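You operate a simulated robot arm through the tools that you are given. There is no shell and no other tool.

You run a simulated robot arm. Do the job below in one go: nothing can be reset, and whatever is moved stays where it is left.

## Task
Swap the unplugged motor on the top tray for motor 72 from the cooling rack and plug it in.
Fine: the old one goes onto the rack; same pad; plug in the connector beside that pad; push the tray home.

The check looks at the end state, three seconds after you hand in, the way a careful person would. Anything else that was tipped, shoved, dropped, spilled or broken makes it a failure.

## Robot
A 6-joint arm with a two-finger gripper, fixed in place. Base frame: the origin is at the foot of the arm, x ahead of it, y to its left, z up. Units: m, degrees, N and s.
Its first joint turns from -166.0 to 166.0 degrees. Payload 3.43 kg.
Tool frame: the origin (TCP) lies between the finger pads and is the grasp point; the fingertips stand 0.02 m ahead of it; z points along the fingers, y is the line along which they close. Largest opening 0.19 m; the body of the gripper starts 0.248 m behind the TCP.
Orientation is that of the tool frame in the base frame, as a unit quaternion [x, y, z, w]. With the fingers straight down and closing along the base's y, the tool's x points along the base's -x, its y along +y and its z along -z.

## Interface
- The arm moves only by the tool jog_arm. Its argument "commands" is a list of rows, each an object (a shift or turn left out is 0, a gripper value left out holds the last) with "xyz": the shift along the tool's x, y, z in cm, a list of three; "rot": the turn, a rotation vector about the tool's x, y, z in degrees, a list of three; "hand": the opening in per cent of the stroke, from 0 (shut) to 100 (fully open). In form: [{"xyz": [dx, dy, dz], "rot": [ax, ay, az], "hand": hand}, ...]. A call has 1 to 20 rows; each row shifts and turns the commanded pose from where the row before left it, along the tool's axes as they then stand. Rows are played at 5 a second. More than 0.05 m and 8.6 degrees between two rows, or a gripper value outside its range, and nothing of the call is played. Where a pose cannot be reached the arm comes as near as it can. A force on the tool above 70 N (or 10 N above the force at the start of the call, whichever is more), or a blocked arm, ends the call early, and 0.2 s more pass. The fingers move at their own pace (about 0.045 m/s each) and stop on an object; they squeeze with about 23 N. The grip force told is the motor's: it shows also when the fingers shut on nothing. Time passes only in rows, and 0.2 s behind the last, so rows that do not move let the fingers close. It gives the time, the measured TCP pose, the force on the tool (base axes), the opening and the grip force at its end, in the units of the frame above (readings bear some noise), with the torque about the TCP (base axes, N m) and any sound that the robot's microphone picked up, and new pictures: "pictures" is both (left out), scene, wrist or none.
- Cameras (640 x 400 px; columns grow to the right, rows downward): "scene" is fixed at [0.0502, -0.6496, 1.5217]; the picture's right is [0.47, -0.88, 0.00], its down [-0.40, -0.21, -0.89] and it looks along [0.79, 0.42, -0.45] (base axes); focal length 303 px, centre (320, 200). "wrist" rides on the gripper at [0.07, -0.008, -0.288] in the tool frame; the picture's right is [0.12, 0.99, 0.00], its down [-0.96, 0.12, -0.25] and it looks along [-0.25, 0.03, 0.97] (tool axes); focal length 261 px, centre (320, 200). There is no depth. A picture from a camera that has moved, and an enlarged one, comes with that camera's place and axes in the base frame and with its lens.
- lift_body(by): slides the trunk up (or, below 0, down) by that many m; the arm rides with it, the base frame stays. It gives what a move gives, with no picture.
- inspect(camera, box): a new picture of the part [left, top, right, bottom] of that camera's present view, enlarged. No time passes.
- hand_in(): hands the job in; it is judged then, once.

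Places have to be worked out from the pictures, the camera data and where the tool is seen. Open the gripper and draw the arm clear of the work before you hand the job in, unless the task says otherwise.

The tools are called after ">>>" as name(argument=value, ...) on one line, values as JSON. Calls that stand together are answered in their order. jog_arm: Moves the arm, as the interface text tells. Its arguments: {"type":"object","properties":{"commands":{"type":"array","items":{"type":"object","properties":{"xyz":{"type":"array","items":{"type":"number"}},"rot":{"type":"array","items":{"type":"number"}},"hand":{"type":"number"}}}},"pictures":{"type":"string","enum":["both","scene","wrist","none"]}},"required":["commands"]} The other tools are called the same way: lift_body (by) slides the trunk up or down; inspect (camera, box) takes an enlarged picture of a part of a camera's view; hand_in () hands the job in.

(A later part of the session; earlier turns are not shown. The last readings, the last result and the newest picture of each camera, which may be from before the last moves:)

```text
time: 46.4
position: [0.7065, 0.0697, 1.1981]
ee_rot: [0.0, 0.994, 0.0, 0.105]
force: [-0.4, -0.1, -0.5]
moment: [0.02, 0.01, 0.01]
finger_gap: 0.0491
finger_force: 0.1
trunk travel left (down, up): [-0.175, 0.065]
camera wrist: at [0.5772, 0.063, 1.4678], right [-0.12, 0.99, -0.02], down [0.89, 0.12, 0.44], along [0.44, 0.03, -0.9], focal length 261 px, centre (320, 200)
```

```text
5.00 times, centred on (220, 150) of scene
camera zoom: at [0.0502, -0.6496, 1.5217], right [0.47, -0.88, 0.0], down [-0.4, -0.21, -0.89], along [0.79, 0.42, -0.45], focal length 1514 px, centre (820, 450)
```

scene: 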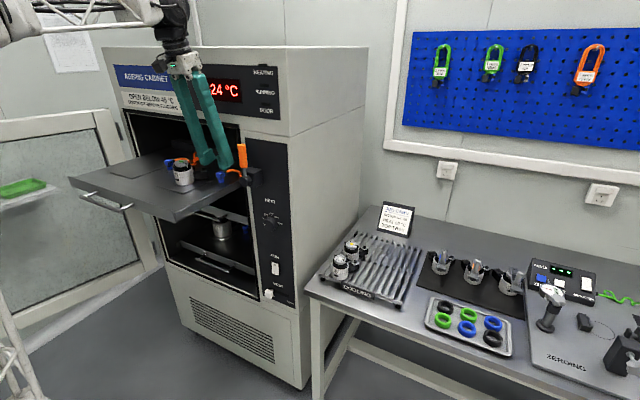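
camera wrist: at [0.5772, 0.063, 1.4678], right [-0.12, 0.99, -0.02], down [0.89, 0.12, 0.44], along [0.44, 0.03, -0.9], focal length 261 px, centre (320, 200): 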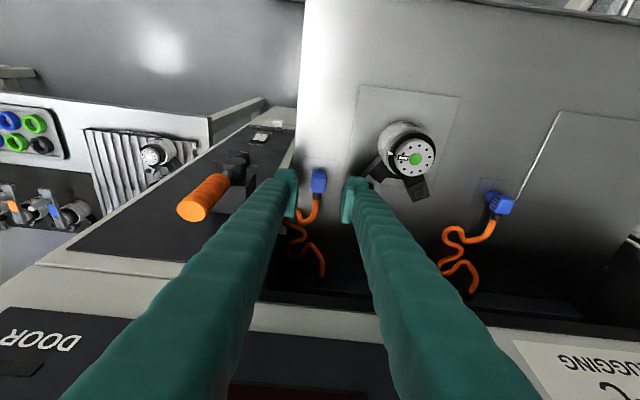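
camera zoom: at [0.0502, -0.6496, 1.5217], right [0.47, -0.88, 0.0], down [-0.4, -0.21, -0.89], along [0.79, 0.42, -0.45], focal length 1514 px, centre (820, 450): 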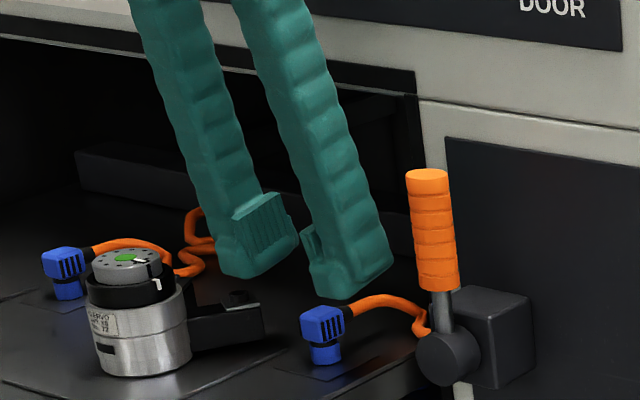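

The connector is centred between the fingers. I lower 3.7 cm to the grip height and check before closing.

>>> jog_arm(commands=[{"xyz": [0.38, -0.1, 1.8]}, {"xyz": [0.39, 0, 1.8]}, {"xyz": [0, 0, 0]}], pictures="both")

>>> inspect(camera="wrist", box=[250, 130, 390, 270])

>>> inspect(camera="scene", box=[180, 130, 260, 190])

```text
time: 47.2
position: [0.708, 0.0686, 1.1639]
ee_rot: [0.0, 0.995, 0.0, 0.105]
force: [-0.3, -1.8, 3.2]
moment: [0.18, 0.03, 0.0]
finger_gap: 0.0489
finger_force: 0.0
trunk travel left (down, up): [-0.175, 0.065]
camera wrist: at [0.5786, 0.0625, 1.4315], right [-0.12, 0.99, -0.02], down [0.89, 0.12, 0.44], along [0.44, 0.03, -0.9], focal length 261 px, centre (320, 200)
```

scene: 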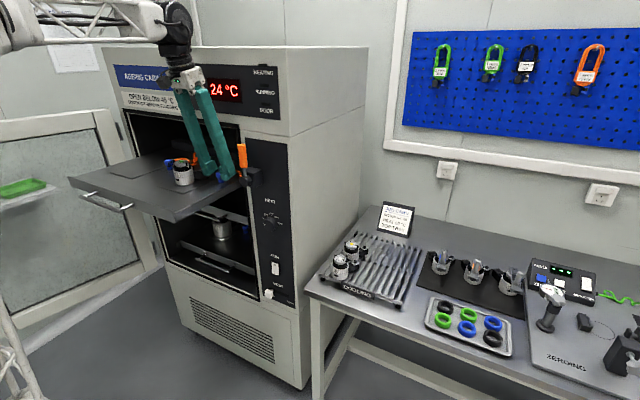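
wrist: 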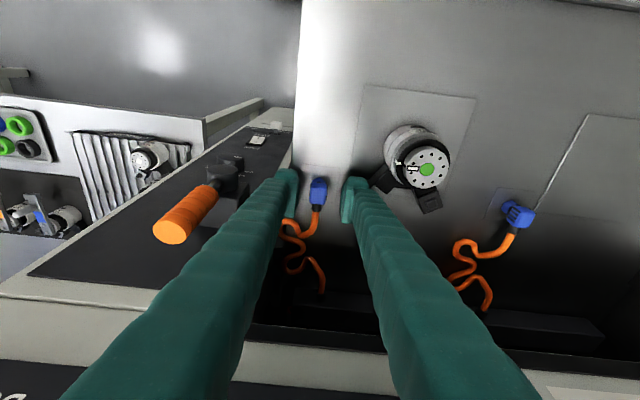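

```text
2.86 times, centred on (320, 200) of wrist
camera zoom: at [0.5786, 0.0625, 1.4315], right [-0.12, 0.99, -0.02], down [0.89, 0.12, 0.44], along [0.44, 0.03, -0.9], focal length 745 px, centre (320, 200)
```

zoom: 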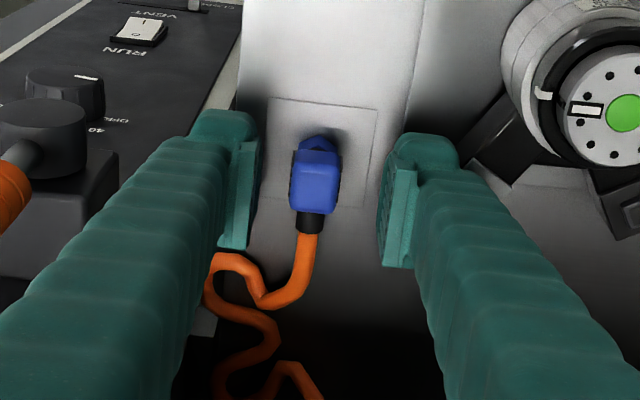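

```text
6.67 times, centred on (220, 160) of scene
camera zoom: at [0.0502, -0.6496, 1.5217], right [0.47, -0.88, 0.0], down [-0.4, -0.21, -0.89], along [0.79, 0.42, -0.45], focal length 2018 px, centre (987, 467)
```

zoom: 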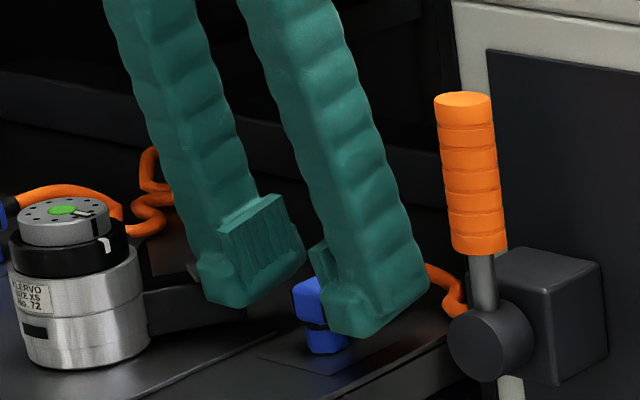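

There is a slight new force (3 N up, 0.18 Nm), so I hold still for a moment and read again before closing.

>>> jog_arm(commands=[{"xyz": [0, 0, 0]}, {"xyz": [0, 0, 0]}], pictures="none")

>>> inspect(camera="scene", box=[195, 150, 235, 185])

>>> inspect(camera="wrist", box=[335, 150, 415, 230])

```text
time: 47.8
position: [0.7084, 0.0703, 1.1635]
ee_rot: [0.001, 0.995, 0.0, 0.104]
force: [-0.1, -0.7, 3.8]
moment: [0.14, 0.04, 0.01]
finger_gap: 0.049
finger_force: 0.1
trunk travel left (down, up): [-0.175, 0.065]
```

```text
11.43 times, centred on (215, 168) of scene
camera zoom: at [0.0502, -0.6496, 1.5217], right [0.47, -0.88, 0.0], down [-0.4, -0.21, -0.89], along [0.79, 0.42, -0.45], focal length 3460 px, centre (1520, 571)
```

zoom: 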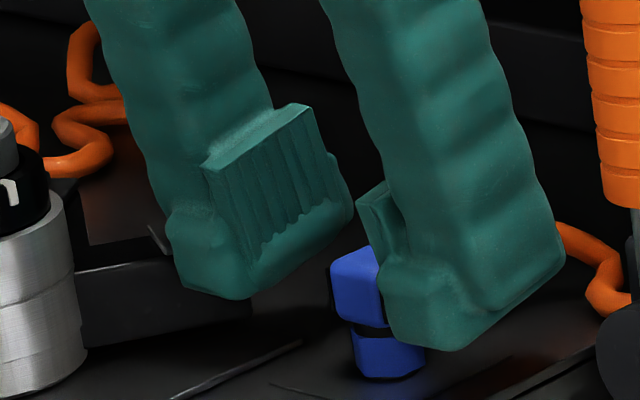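

```text
5.00 times, centred on (375, 190) of wrist
camera zoom: at [0.5787, 0.0625, 1.4315], right [-0.12, 0.99, -0.02], down [0.89, 0.12, 0.44], along [0.44, 0.03, -0.9], focal length 1303 px, centre (45, 250)
```

zoom: 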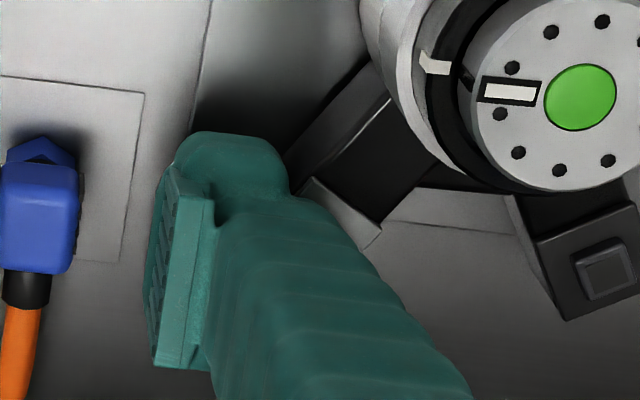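

The moment places the contact about 37 mm to the +y side: the left finger is brushing the motor's socket arm. I back straight up rather than push on, and check the motor.

>>> jog_arm(commands=[{"xyz": [-0.4, 0, -1.85]}, {"xyz": [-0.4, 0, -1.85]}, {"xyz": [-0.42, 0, -1.95]}, {"xyz": [0, 0, 0]}], pictures="both")

>>> inspect(camera="wrist", box=[330, 130, 450, 250])

>>> inspect(camera="scene", box=[165, 140, 245, 200])

```text
time: 48.8
position: [0.7067, 0.0696, 1.2209]
ee_rot: [0.0, 0.994, 0.0, 0.105]
force: [0.1, 0.3, -0.1]
moment: [0.0, 0.03, -0.02]
finger_gap: 0.0494
finger_force: 0.1
trunk travel left (down, up): [-0.175, 0.065]
camera wrist: at [0.5779, 0.0631, 1.4899], right [-0.12, 0.99, -0.02], down [0.89, 0.12, 0.44], along [0.44, 0.03, -0.9], focal length 261 px, centre (320, 200)
```

scene: 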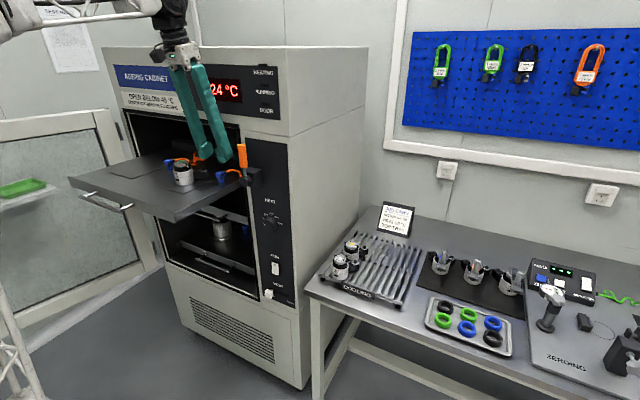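
wrist: 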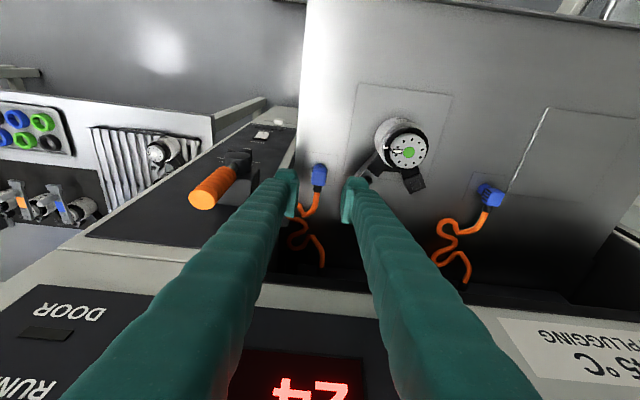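

```text
3.33 times, centred on (390, 190) of wrist
camera zoom: at [0.5779, 0.0631, 1.4899], right [-0.12, 0.99, -0.02], down [0.89, 0.12, 0.44], along [0.44, 0.03, -0.9], focal length 869 px, centre (87, 233)
```

zoom: 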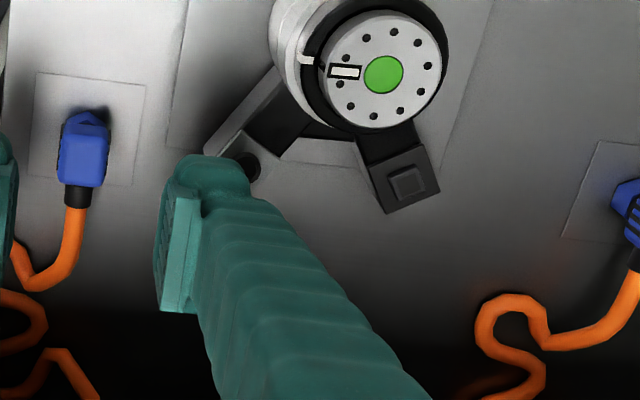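

```text
6.67 times, centred on (205, 170) of scene
camera zoom: at [0.0502, -0.6496, 1.5217], right [0.47, -0.88, 0.0], down [-0.4, -0.21, -0.89], along [0.79, 0.42, -0.45], focal length 2018 px, centre (1087, 400)
```

zoom: 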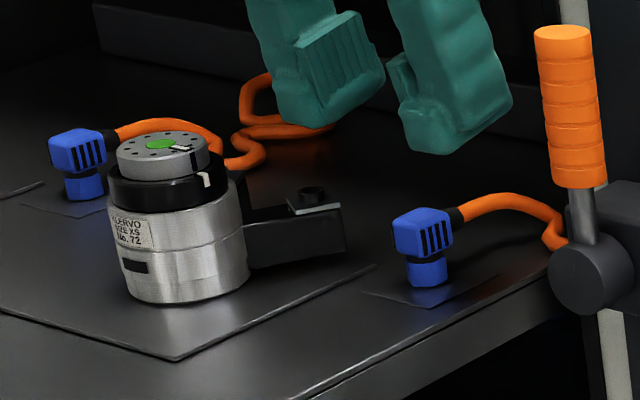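

The motor is unmoved. The finger tips are thicker than thought, so I narrow the opening to 27 mm, shift 2 mm toward −y (the connector is at y≈0.068) and come down part way to check.

>>> jog_arm(commands=[{"hand": 14.2}, {"xyz": [0, -0.23, 0], "hand": 14.2}, {"xyz": [0.4, 0, 1.9]}, {"xyz": [0.3, 0, 1.4]}, {"xyz": [0, 0, 0]}], pictures="both")

>>> inspect(camera="wrist", box=[270, 140, 390, 230])

>>> inspect(camera="scene", box=[190, 140, 240, 185])

```text
time: 50.0
position: [0.7054, 0.0672, 1.1862]
ee_rot: [0.0, 0.994, 0.0, 0.105]
force: [-0.8, -1.0, 0.3]
moment: [-0.04, 0.02, 0.0]
finger_gap: 0.027
finger_force: 0.1
trunk travel left (down, up): [-0.175, 0.065]
camera wrist: at [0.5769, 0.0607, 1.4552], right [-0.12, 0.99, -0.02], down [0.89, 0.12, 0.44], along [0.44, 0.03, -0.9], focal length 261 px, centre (320, 200)
```

scene: 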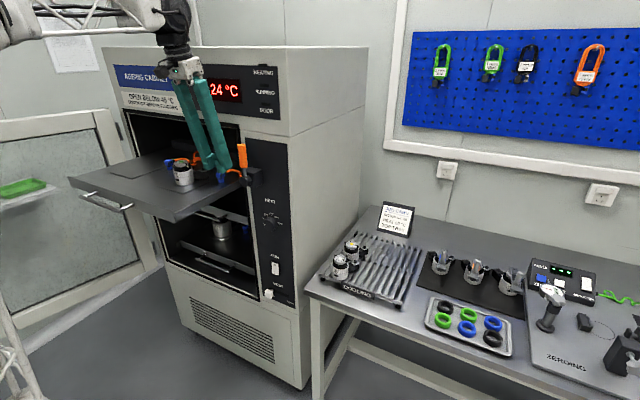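
wrist: 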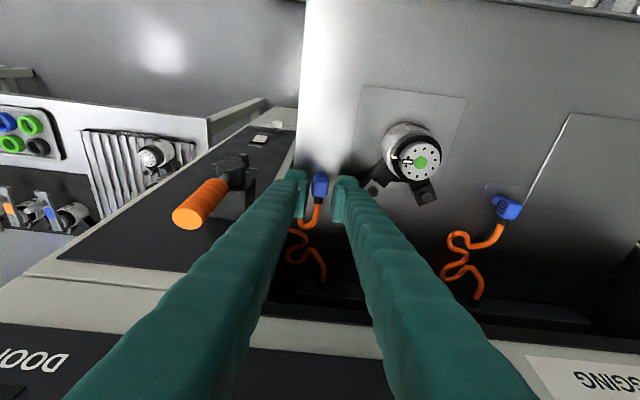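

```text
4.44 times, centred on (330, 185) of wrist
camera zoom: at [0.5769, 0.0607, 1.4552], right [-0.12, 0.99, -0.02], down [0.89, 0.12, 0.44], along [0.44, 0.03, -0.9], focal length 1158 px, centre (276, 267)
```

zoom: 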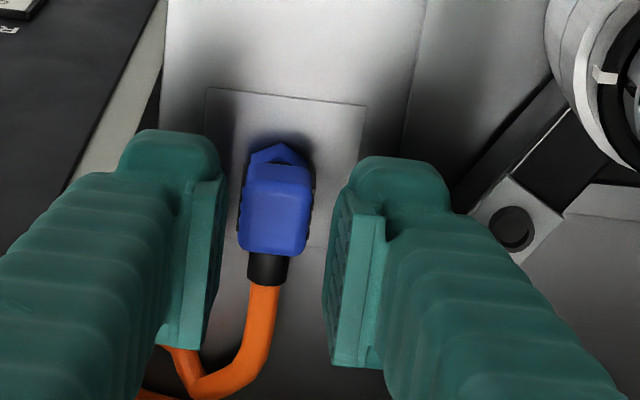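

```text
8.89 times, centred on (215, 162) of scene
camera zoom: at [0.0502, -0.6496, 1.5217], right [0.47, -0.88, 0.0], down [-0.4, -0.21, -0.89], along [0.79, 0.42, -0.45], focal length 2691 px, centre (1253, 533)
```

zoom: 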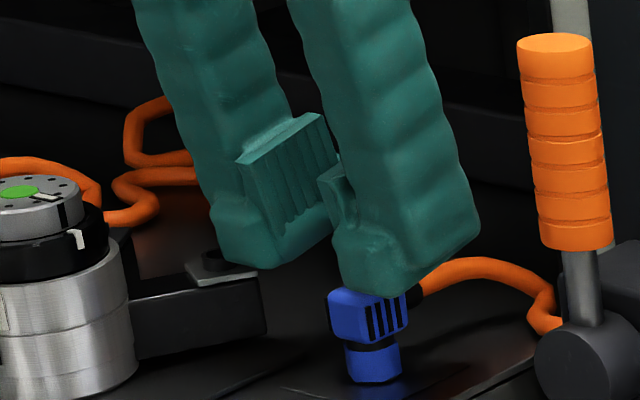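

Good: the socket is now clearly outside the left finger and the connector is centred. I descend the remaining 2.2 cm with a force check.

>>> jog_arm(commands=[{"xyz": [0.18, 0, 1.1]}, {"xyz": [0.18, 0, 1.1]}, {"xyz": [0, 0, 0]}], pictures="both")

>>> inspect(camera="wrist", box=[270, 140, 390, 230])

>>> inspect(camera="scene", box=[190, 140, 240, 185])

```text
time: 50.8
position: [0.7068, 0.0681, 1.1653]
ee_rot: [0.0, 0.995, 0.0, 0.104]
force: [-0.2, -0.7, 0.4]
moment: [0.0, 0.01, -0.01]
finger_gap: 0.027
finger_force: 0.0
trunk travel left (down, up): [-0.175, 0.065]
camera wrist: at [0.5784, 0.0602, 1.4332], right [-0.12, 0.99, -0.02], down [0.89, 0.12, 0.44], along [0.44, 0.03, -0.9], focal length 261 px, centre (320, 200)
```

scene: 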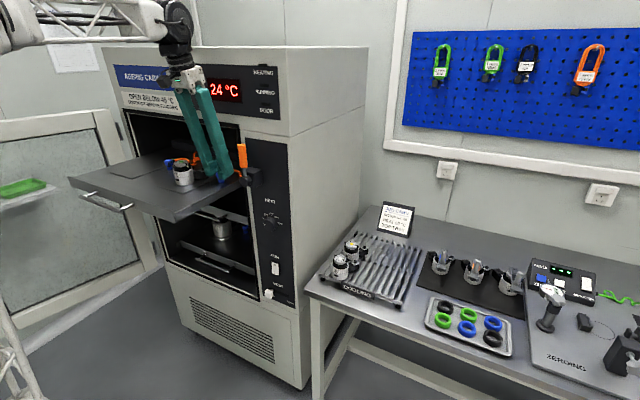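
wrist: 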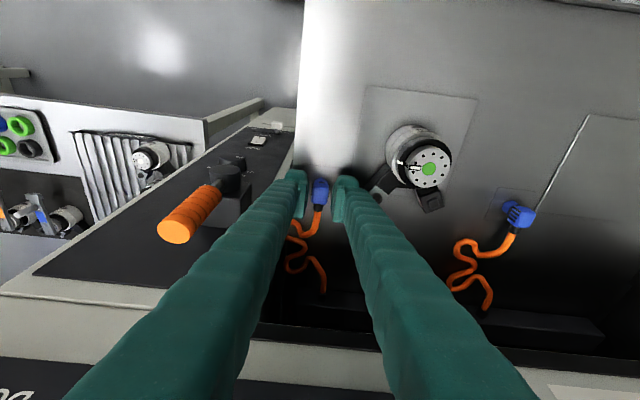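

```text
4.44 times, centred on (330, 185) of wrist
camera zoom: at [0.5784, 0.0602, 1.4332], right [-0.12, 0.99, -0.02], down [0.89, 0.12, 0.44], along [0.44, 0.03, -0.9], focal length 1158 px, centre (276, 267)
```

zoom: 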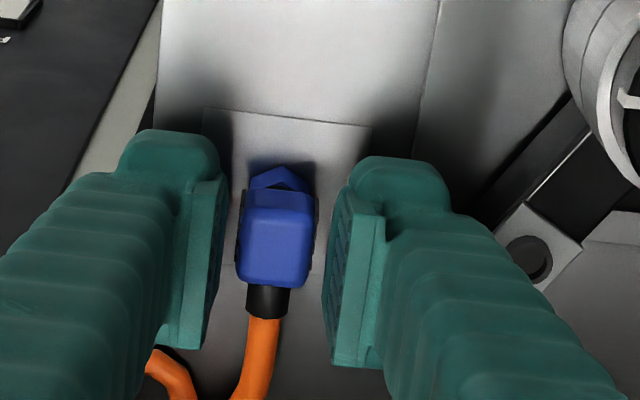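

```text
8.89 times, centred on (215, 162) of scene
camera zoom: at [0.0502, -0.6496, 1.5217], right [0.47, -0.88, 0.0], down [-0.4, -0.21, -0.89], along [0.79, 0.42, -0.45], focal length 2691 px, centre (1253, 533)
```

zoom: 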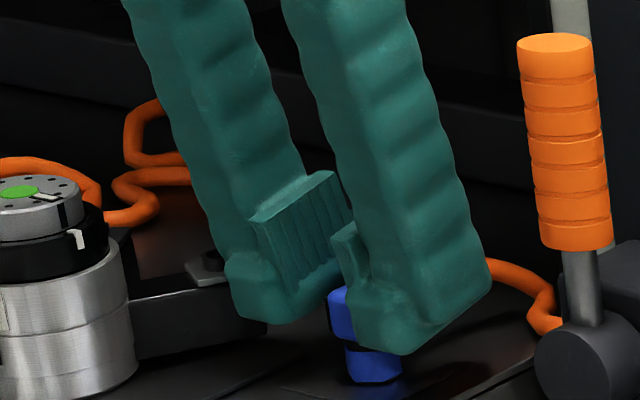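

No contact forces. I lower 4 mm more for a fuller grip on the head and close.

>>> jog_arm(commands=[{"xyz": [0.08, 0, 0.4]}, {"xyz": [0, 0, 0]}, {"hand": 8}, {"hand": 0}, {"hand": 0}, {"hand": 0}, {"hand": 0}], pictures="both")

>>> inspect(camera="wrist", box=[270, 140, 390, 230])

>>> inspect(camera="scene", box=[190, 140, 240, 185])

```text
time: 52.4
position: [0.7087, 0.067, 1.1604]
ee_rot: [0.0, 0.995, 0.0, 0.105]
force: [-0.4, 0.5, -0.2]
moment: [0.01, 0.0, 0.01]
finger_gap: 0.0183
finger_force: 23.4
trunk travel left (down, up): [-0.175, 0.065]
camera wrist: at [0.5787, 0.0604, 1.429], right [-0.12, 0.99, -0.02], down [0.89, 0.12, 0.44], along [0.44, 0.03, -0.9], focal length 261 px, centre (320, 200)
```

scene: 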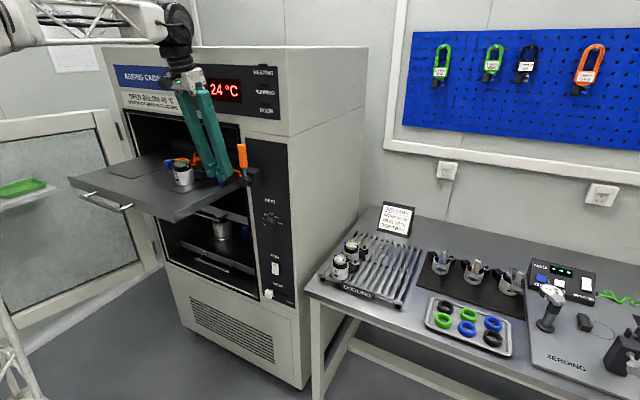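
wrist: 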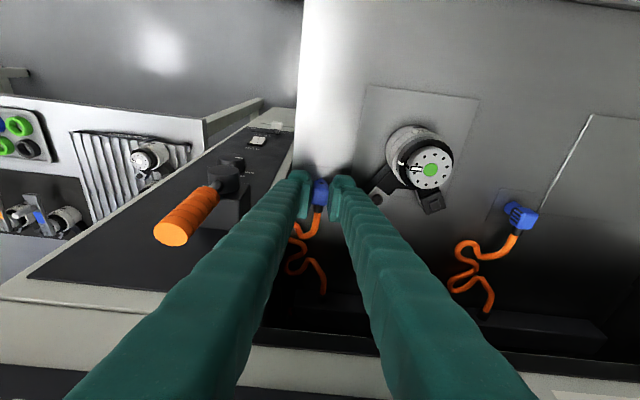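

```text
4.44 times, centred on (330, 185) of wrist
camera zoom: at [0.5787, 0.0604, 1.429], right [-0.12, 0.99, -0.02], down [0.89, 0.12, 0.44], along [0.44, 0.03, -0.9], focal length 1158 px, centre (276, 267)
```

zoom: 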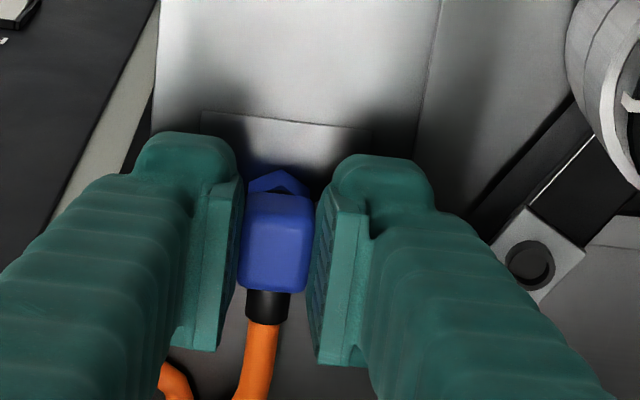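

```text
8.89 times, centred on (215, 162) of scene
camera zoom: at [0.0502, -0.6496, 1.5217], right [0.47, -0.88, 0.0], down [-0.4, -0.21, -0.89], along [0.79, 0.42, -0.45], focal length 2691 px, centre (1253, 533)
```

zoom: 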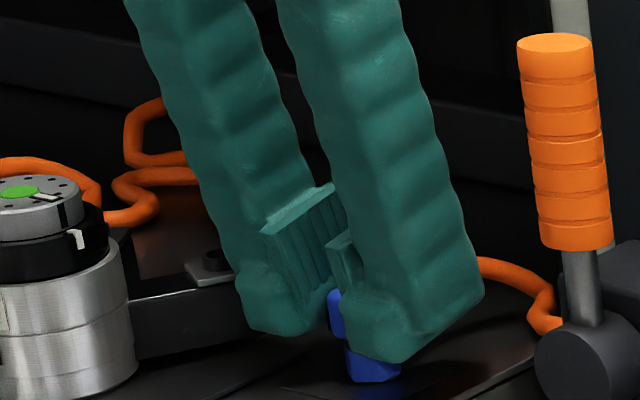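

Gripped at 18.3 mm. I lift the connector straight up 5 cm and check that it hangs upright.

>>> jog_arm(commands=[{"xyz": [-0.1, 0, -0.49]}, {"xyz": [-0.31, 0, -1.47]}, {"xyz": [-0.31, 0, -1.47]}, {"xyz": [-0.31, 0, -1.47]}, {"xyz": [0, 0, 0]}], pictures="both")

>>> inspect(camera="wrist", box=[270, 120, 410, 230])

>>> inspect(camera="scene", box=[170, 125, 250, 190])

```text
time: 53.6
position: [0.7085, 0.0674, 1.2106]
ee_rot: [0.0, 0.995, 0.0, 0.104]
force: [-0.4, -0.5, -0.7]
moment: [0.0, -0.01, 0.02]
finger_gap: 0.0184
finger_force: 23.5
trunk travel left (down, up): [-0.175, 0.065]
camera wrist: at [0.5794, 0.0603, 1.4792], right [-0.12, 0.99, -0.02], down [0.89, 0.12, 0.44], along [0.44, 0.03, -0.9], focal length 261 px, centre (320, 200)
```

scene: 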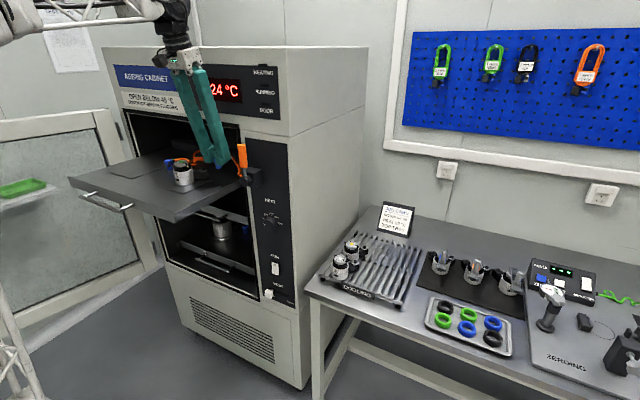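
wrist: 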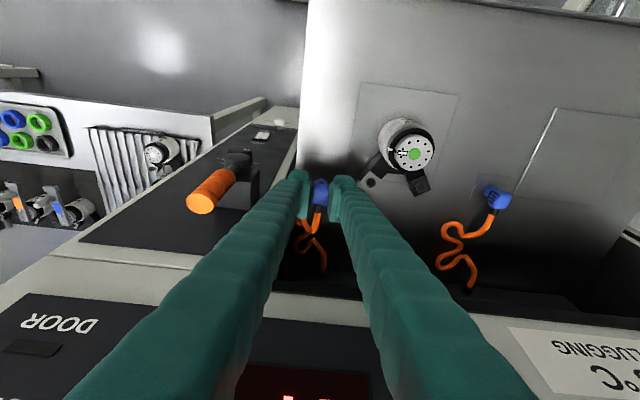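

```text
3.64 times, centred on (340, 175) of wrist
camera zoom: at [0.5794, 0.0603, 1.4792], right [-0.12, 0.99, -0.02], down [0.89, 0.12, 0.44], along [0.44, 0.03, -0.9], focal length 948 px, centre (247, 291)
```

zoom: 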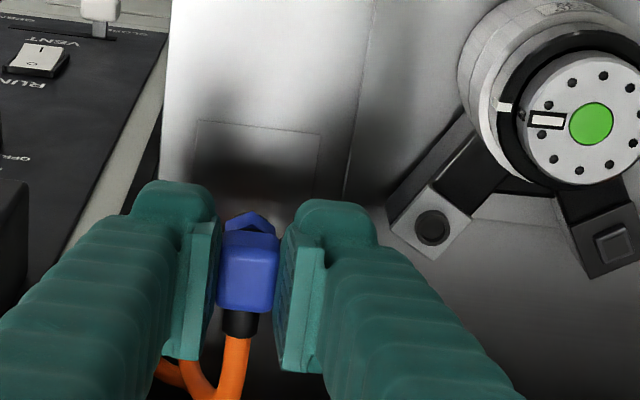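

```text
6.15 times, centred on (210, 158) of scene
camera zoom: at [0.0502, -0.6496, 1.5217], right [0.47, -0.88, 0.0], down [-0.4, -0.21, -0.89], along [0.79, 0.42, -0.45], focal length 1863 px, centre (997, 462)
```

zoom: 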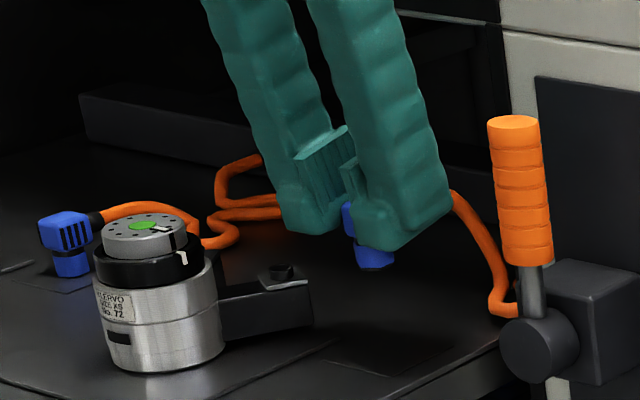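

The connector hangs upright in the grip. The socket lies (−0.002, +0.0655) m from its parked spot, so I shift across at this height and look before lowering.

>>> jog_arm(commands=[{"xyz": [0.1, 2.2, 0]}, {"xyz": [0.1, 2.2, 0]}, {"xyz": [0, 2.15, 0]}, {"xyz": [0, 0, 0]}], pictures="both")

>>> inspect(camera="wrist", box=[270, 120, 390, 230])

>>> inspect(camera="scene", box=[170, 130, 230, 185])

```text
time: 54.6
position: [0.7078, 0.1341, 1.2112]
ee_rot: [0.0, 0.995, 0.0, 0.104]
force: [-0.4, -0.5, 0.0]
moment: [0.03, 0.03, 0.02]
finger_gap: 0.0187
finger_force: 22.9
trunk travel left (down, up): [-0.175, 0.065]
camera wrist: at [0.578, 0.1263, 1.4794], right [-0.12, 0.99, -0.02], down [0.89, 0.12, 0.44], along [0.44, 0.03, -0.9], focal length 261 px, centre (320, 200)
```

scene: 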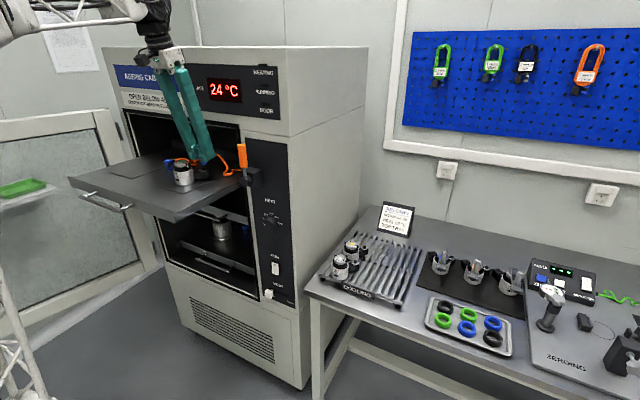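
wrist: 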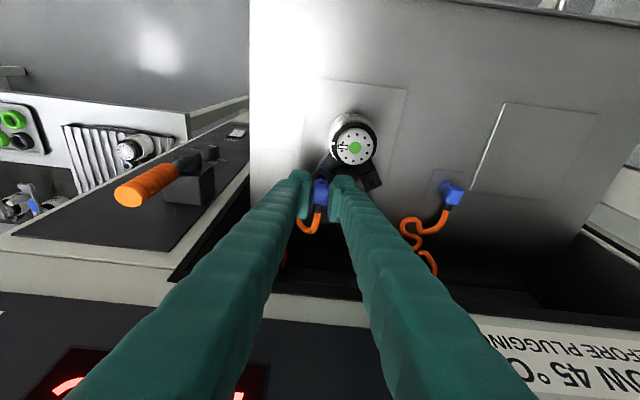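

```text
3.64 times, centred on (330, 175) of wrist
camera zoom: at [0.578, 0.1263, 1.4794], right [-0.12, 0.99, -0.02], down [0.89, 0.12, 0.44], along [0.44, 0.03, -0.9], focal length 948 px, centre (284, 291)
```

zoom: 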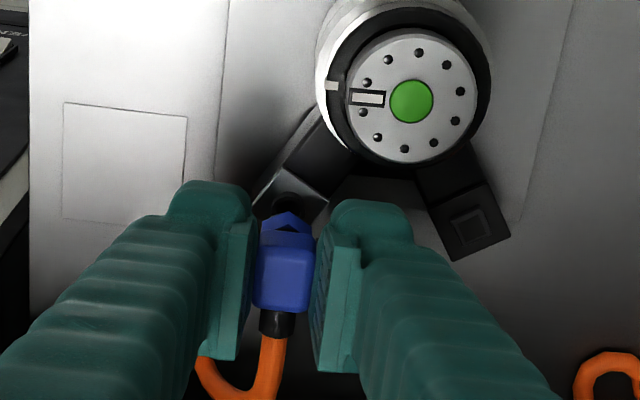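

```text
7.27 times, centred on (200, 158) of scene
camera zoom: at [0.0502, -0.6496, 1.5217], right [0.47, -0.88, 0.0], down [-0.4, -0.21, -0.89], along [0.79, 0.42, -0.45], focal length 2202 px, centre (1193, 509)
```

zoom: 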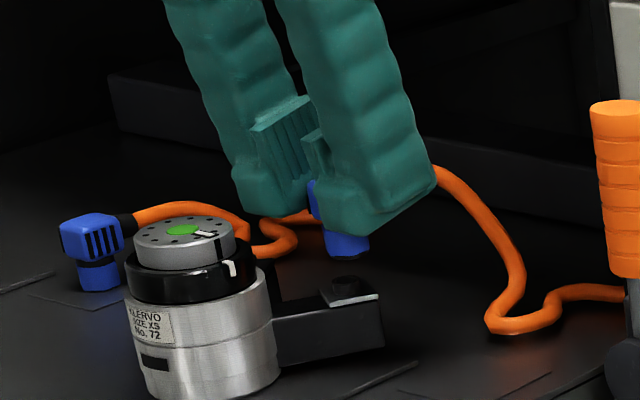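

Before lowering I zoom in on the plug and the socket in both views to judge the remaining offset.

>>> inspect(camera="scene", box=[198, 150, 226, 176])

>>> inspect(camera="wrist", box=[300, 155, 350, 205])

```text
15.38 times, centred on (212, 163) of scene
camera zoom: at [0.0502, -0.6496, 1.5217], right [0.47, -0.88, 0.0], down [-0.4, -0.21, -0.89], along [0.79, 0.42, -0.45], focal length 4658 px, centre (1982, 769)
```

zoom: 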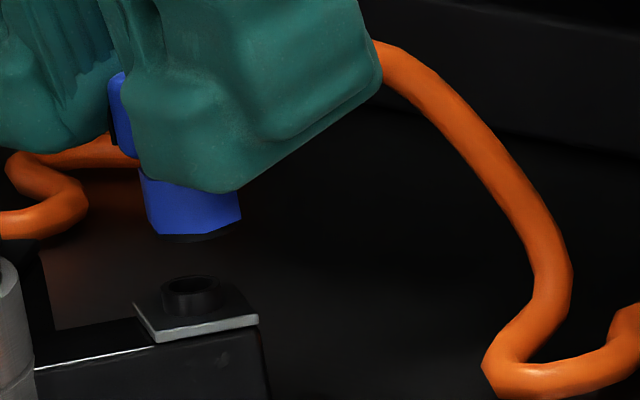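

```text
8.00 times, centred on (325, 180) of wrist
camera zoom: at [0.578, 0.1263, 1.4794], right [-0.12, 0.99, -0.02], down [0.89, 0.12, 0.44], along [0.44, 0.03, -0.9], focal length 2085 px, centre (280, 360)
```

zoom: 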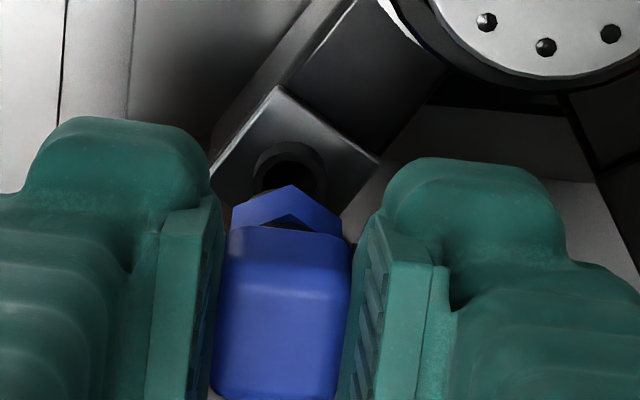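

The views agree that the plug axis is ~4 mm too far in +x and otherwise lined up, with the plug ~14 mm above the ring. I correct x and lower 9 mm for another look.

>>> jog_arm(commands=[{"xyz": [0.37, -0.04, -0.08]}, {"xyz": [0.19, 0, 0.88]}, {"xyz": [0, 0, 0]}], pictures="both")

>>> inspect(camera="scene", box=[198, 150, 226, 176])

>>> inspect(camera="wrist", box=[300, 155, 350, 205])

```text
time: 55.4
position: [0.7023, 0.1333, 1.2018]
ee_rot: [0.0, 0.995, 0.0, 0.104]
force: [0.2, -0.4, -0.2]
moment: [0.0, 0.0, -0.02]
finger_gap: 0.0186
finger_force: 22.8
trunk travel left (down, up): [-0.175, 0.065]
camera wrist: at [0.5736, 0.1256, 1.4697], right [-0.12, 0.99, -0.02], down [0.89, 0.12, 0.44], along [0.44, 0.03, -0.9], focal length 261 px, centre (320, 200)
```

scene: 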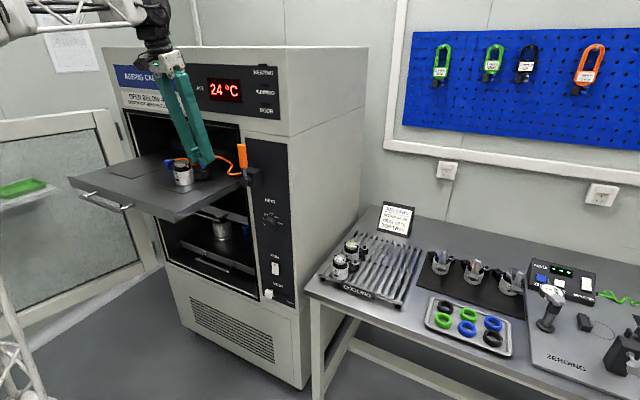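
wrist: 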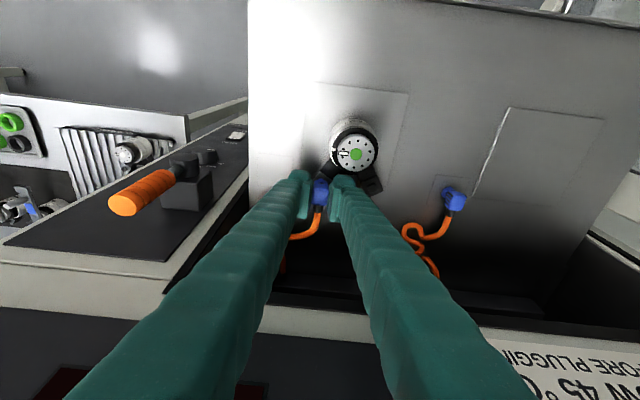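

```text
15.38 times, centred on (212, 163) of scene
camera zoom: at [0.0502, -0.6496, 1.5217], right [0.47, -0.88, 0.0], down [-0.4, -0.21, -0.89], along [0.79, 0.42, -0.45], focal length 4658 px, centre (1982, 769)
```

zoom: 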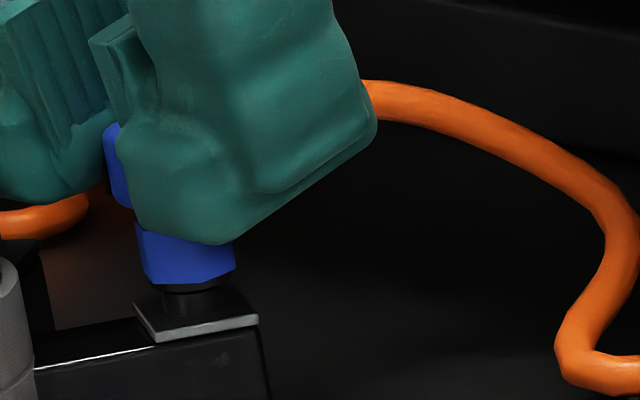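

```text
8.00 times, centred on (325, 180) of wrist
camera zoom: at [0.5736, 0.1256, 1.4697], right [-0.12, 0.99, -0.02], down [0.89, 0.12, 0.44], along [0.44, 0.03, -0.9], focal length 2085 px, centre (280, 360)
```

zoom: 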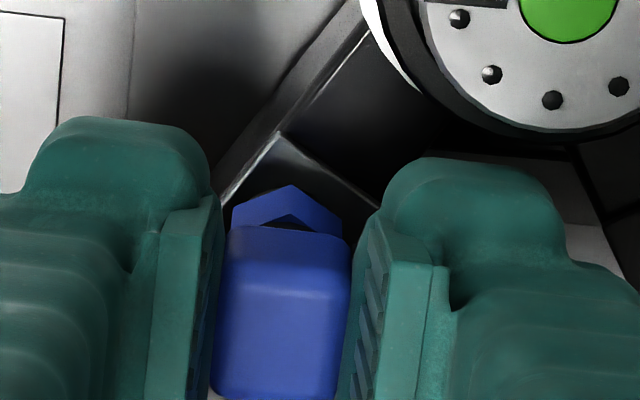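

Now the plug is right above the ring in both views. I press down gently in small steps while watching the force.

>>> jog_arm(commands=[{"xyz": [0.04, 0, 0.2]}, {"xyz": [0.04, 0, 0.2]}, {"xyz": [0, 0, 0]}], pictures="none")

>>> inspect(camera="scene", box=[198, 150, 226, 176])

>>> inspect(camera="wrist", box=[300, 155, 350, 205])

```text
time: 56.2
position: [0.7036, 0.1319, 1.1984]
ee_rot: [0.0, 0.995, 0.0, 0.104]
force: [0.5, -1.5, -0.4]
moment: [0.01, -0.03, -0.01]
finger_gap: 0.0184
finger_force: 23.5
trunk travel left (down, up): [-0.175, 0.065]
```

```text
15.38 times, centred on (212, 163) of scene
camera zoom: at [0.0502, -0.6496, 1.5217], right [0.47, -0.88, 0.0], down [-0.4, -0.21, -0.89], along [0.79, 0.42, -0.45], focal length 4658 px, centre (1982, 769)
```

zoom: 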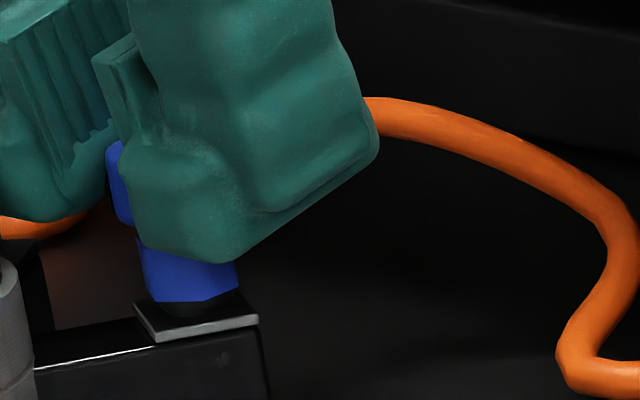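

```text
8.00 times, centred on (325, 180) of wrist
camera zoom: at [0.5732, 0.1253, 1.4658], right [-0.12, 0.99, -0.02], down [0.89, 0.12, 0.44], along [0.44, 0.03, -0.9], focal length 2085 px, centre (280, 360)
```

zoom: 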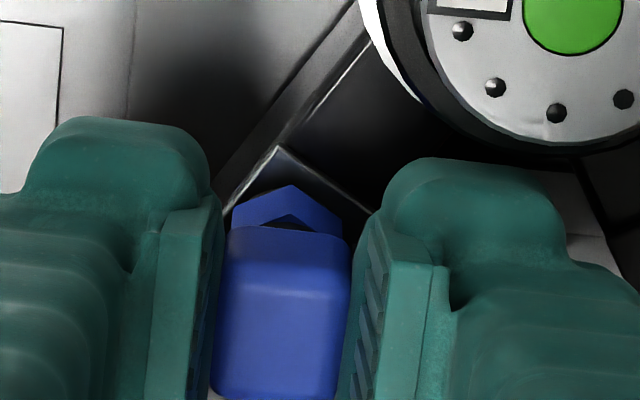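

Still aligned with no resistance; I continue down 2 mm at a time.

>>> jog_arm(commands=[{"xyz": [0.02, 0, 0.1]}, {"xyz": [0.02, 0, 0.1]}, {"xyz": [0, 0, 0]}], pictures="none")

>>> inspect(camera="scene", box=[198, 150, 226, 176])

```text
time: 57.0
position: [0.7025, 0.1323, 1.1959]
ee_rot: [0.0, 0.994, 0.0, 0.106]
force: [-0.8, 0.5, -0.7]
moment: [-0.03, 0.0, -0.01]
finger_gap: 0.0187
finger_force: 23.1
trunk travel left (down, up): [-0.175, 0.065]
```

```text
15.38 times, centred on (212, 163) of scene
camera zoom: at [0.0502, -0.6496, 1.5217], right [0.47, -0.88, 0.0], down [-0.4, -0.21, -0.89], along [0.79, 0.42, -0.45], focal length 4658 px, centre (1982, 769)
```

zoom: 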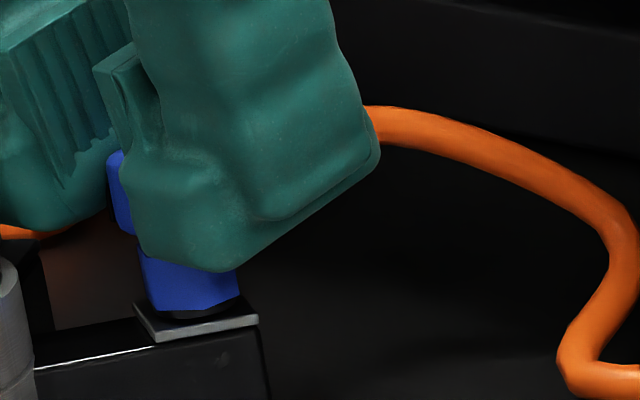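

The plug is sliding over the ring freely; I keep lowering until it seats.

>>> jog_arm(commands=[{"xyz": [0.02, 0, 0.1]}, {"xyz": [0.02, 0, 0.1]}, {"xyz": [0, 0, 0]}], pictures="none")

>>> inspect(camera="scene", box=[198, 150, 226, 176])

```text
time: 57.8
position: [0.703, 0.1324, 1.1948]
ee_rot: [0.0, 0.994, 0.0, 0.105]
force: [1.8, -0.4, 8.3]
moment: [0.0, 0.09, 0.01]
finger_gap: 0.0186
finger_force: 23.2
trunk travel left (down, up): [-0.175, 0.065]
```

```text
15.38 times, centred on (212, 163) of scene
camera zoom: at [0.0502, -0.6496, 1.5217], right [0.47, -0.88, 0.0], down [-0.4, -0.21, -0.89], along [0.79, 0.42, -0.45], focal length 4658 px, centre (1982, 769)
```

zoom: 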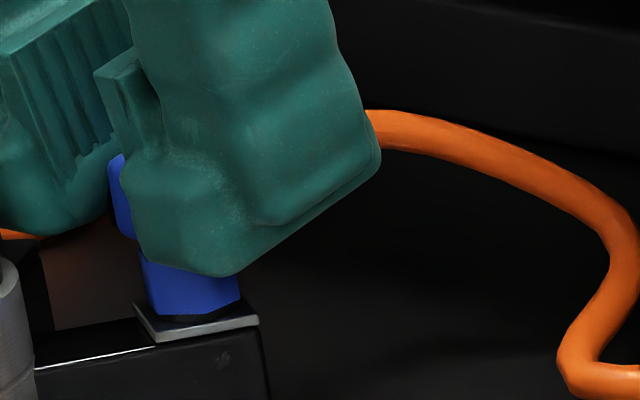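

Resistance of 8 N: the plug's rim is at the plate, so it's near seated, and the motor has not tilted. I push slightly further to make sure it's fully home.

>>> jog_arm(commands=[{"xyz": [0.02, 0, 0.1]}, {"xyz": [0, 0, 0]}, {"xyz": [0, 0, 0]}], pictures="none")

>>> inspect(camera="scene", box=[198, 150, 226, 176])

>>> inspect(camera="wrist", box=[290, 135, 370, 215])

```text
time: 58.6
position: [0.7018, 0.1311, 1.1939]
ee_rot: [0.0, 0.995, 0.001, 0.104]
force: [1.5, -2.8, 17.3]
moment: [-0.02, 0.4, 0.05]
finger_gap: 0.0188
finger_force: 23.0
trunk travel left (down, up): [-0.175, 0.065]
```

```text
15.38 times, centred on (212, 163) of scene
camera zoom: at [0.0502, -0.6496, 1.5217], right [0.47, -0.88, 0.0], down [-0.4, -0.21, -0.89], along [0.79, 0.42, -0.45], focal length 4658 px, centre (1982, 769)
```

zoom: 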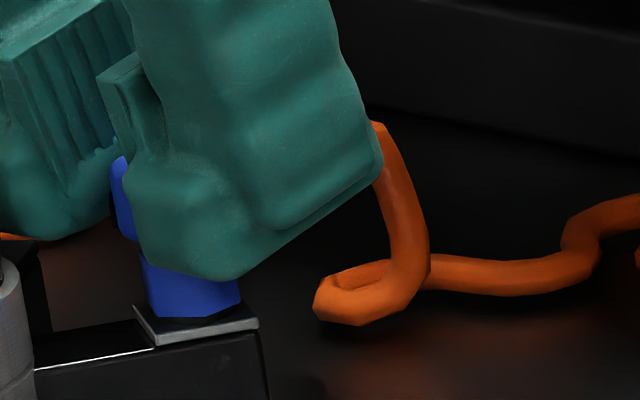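

```text
5.00 times, centred on (330, 175) of wrist
camera zoom: at [0.5731, 0.1251, 1.4618], right [-0.12, 0.99, -0.02], down [0.89, 0.12, 0.44], along [0.44, 0.03, -0.9], focal length 1303 px, centre (270, 325)
```

zoom: 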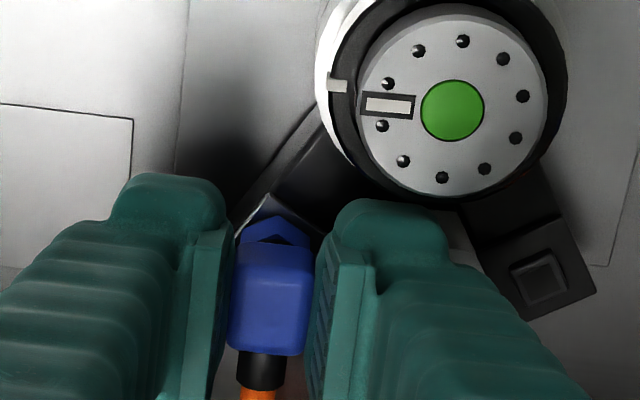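

The cable has re-laid itself, which suggests the plug is latched onto the socket. I ease off the pressure and open just enough to let go.

>>> jog_arm(commands=[{"xyz": [-0.03, 0, -0.15]}, {"xyz": [0, 0, 0]}, {"hand": 12}, {"hand": 15}, {"hand": 16}, {"hand": 16}], pictures="both")

>>> inspect(camera="scene", box=[190, 145, 230, 180])

>>> inspect(camera="wrist", box=[280, 125, 380, 225])

```text
time: 60.0
position: [0.7029, 0.1326, 1.195]
ee_rot: [0.0, 0.995, 0.0, 0.105]
force: [0.4, -0.2, 0.2]
moment: [0.0, 0.01, 0.03]
finger_gap: 0.0305
finger_force: 0.0
trunk travel left (down, up): [-0.175, 0.065]
camera wrist: at [0.5735, 0.1255, 1.4629], right [-0.12, 0.99, -0.02], down [0.89, 0.12, 0.44], along [0.44, 0.03, -0.9], focal length 261 px, centre (320, 200)
```

scene: 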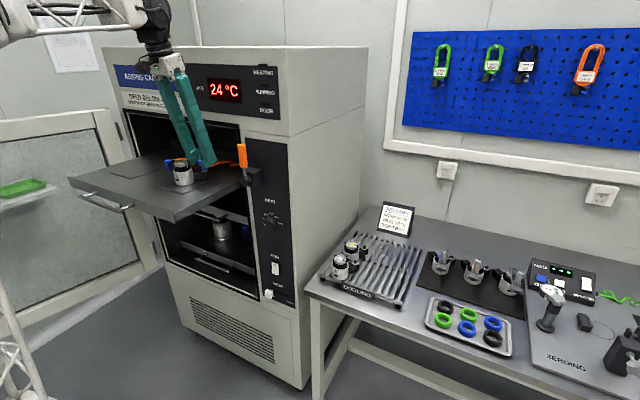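
wrist: 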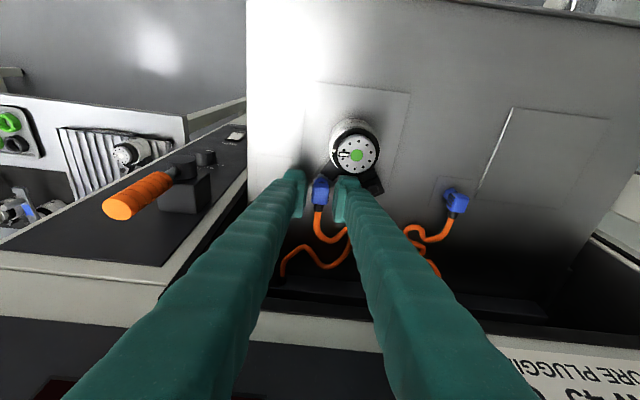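

```text
11.43 times, centred on (210, 162) of scene
camera zoom: at [0.0502, -0.6496, 1.5217], right [0.47, -0.88, 0.0], down [-0.4, -0.21, -0.89], along [0.79, 0.42, -0.45], focal length 3460 px, centre (1577, 629)
```

zoom: 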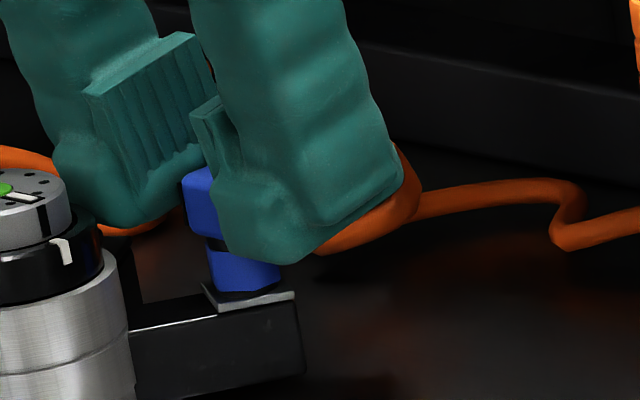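

```text
4.00 times, centred on (330, 175) of wrist
camera zoom: at [0.5735, 0.1255, 1.4629], right [-0.12, 0.99, -0.02], down [0.89, 0.12, 0.44], along [0.44, 0.03, -0.9], focal length 1043 px, centre (280, 300)
```

zoom: 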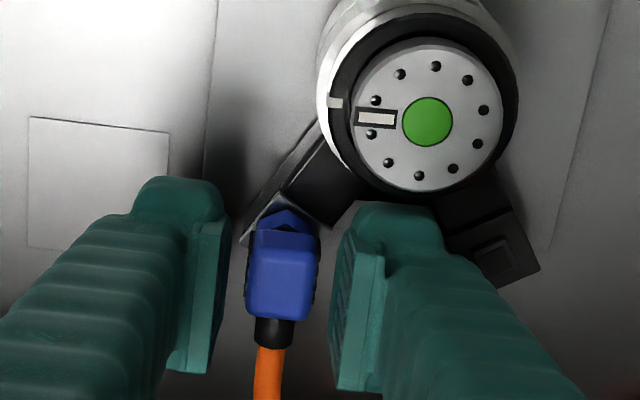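

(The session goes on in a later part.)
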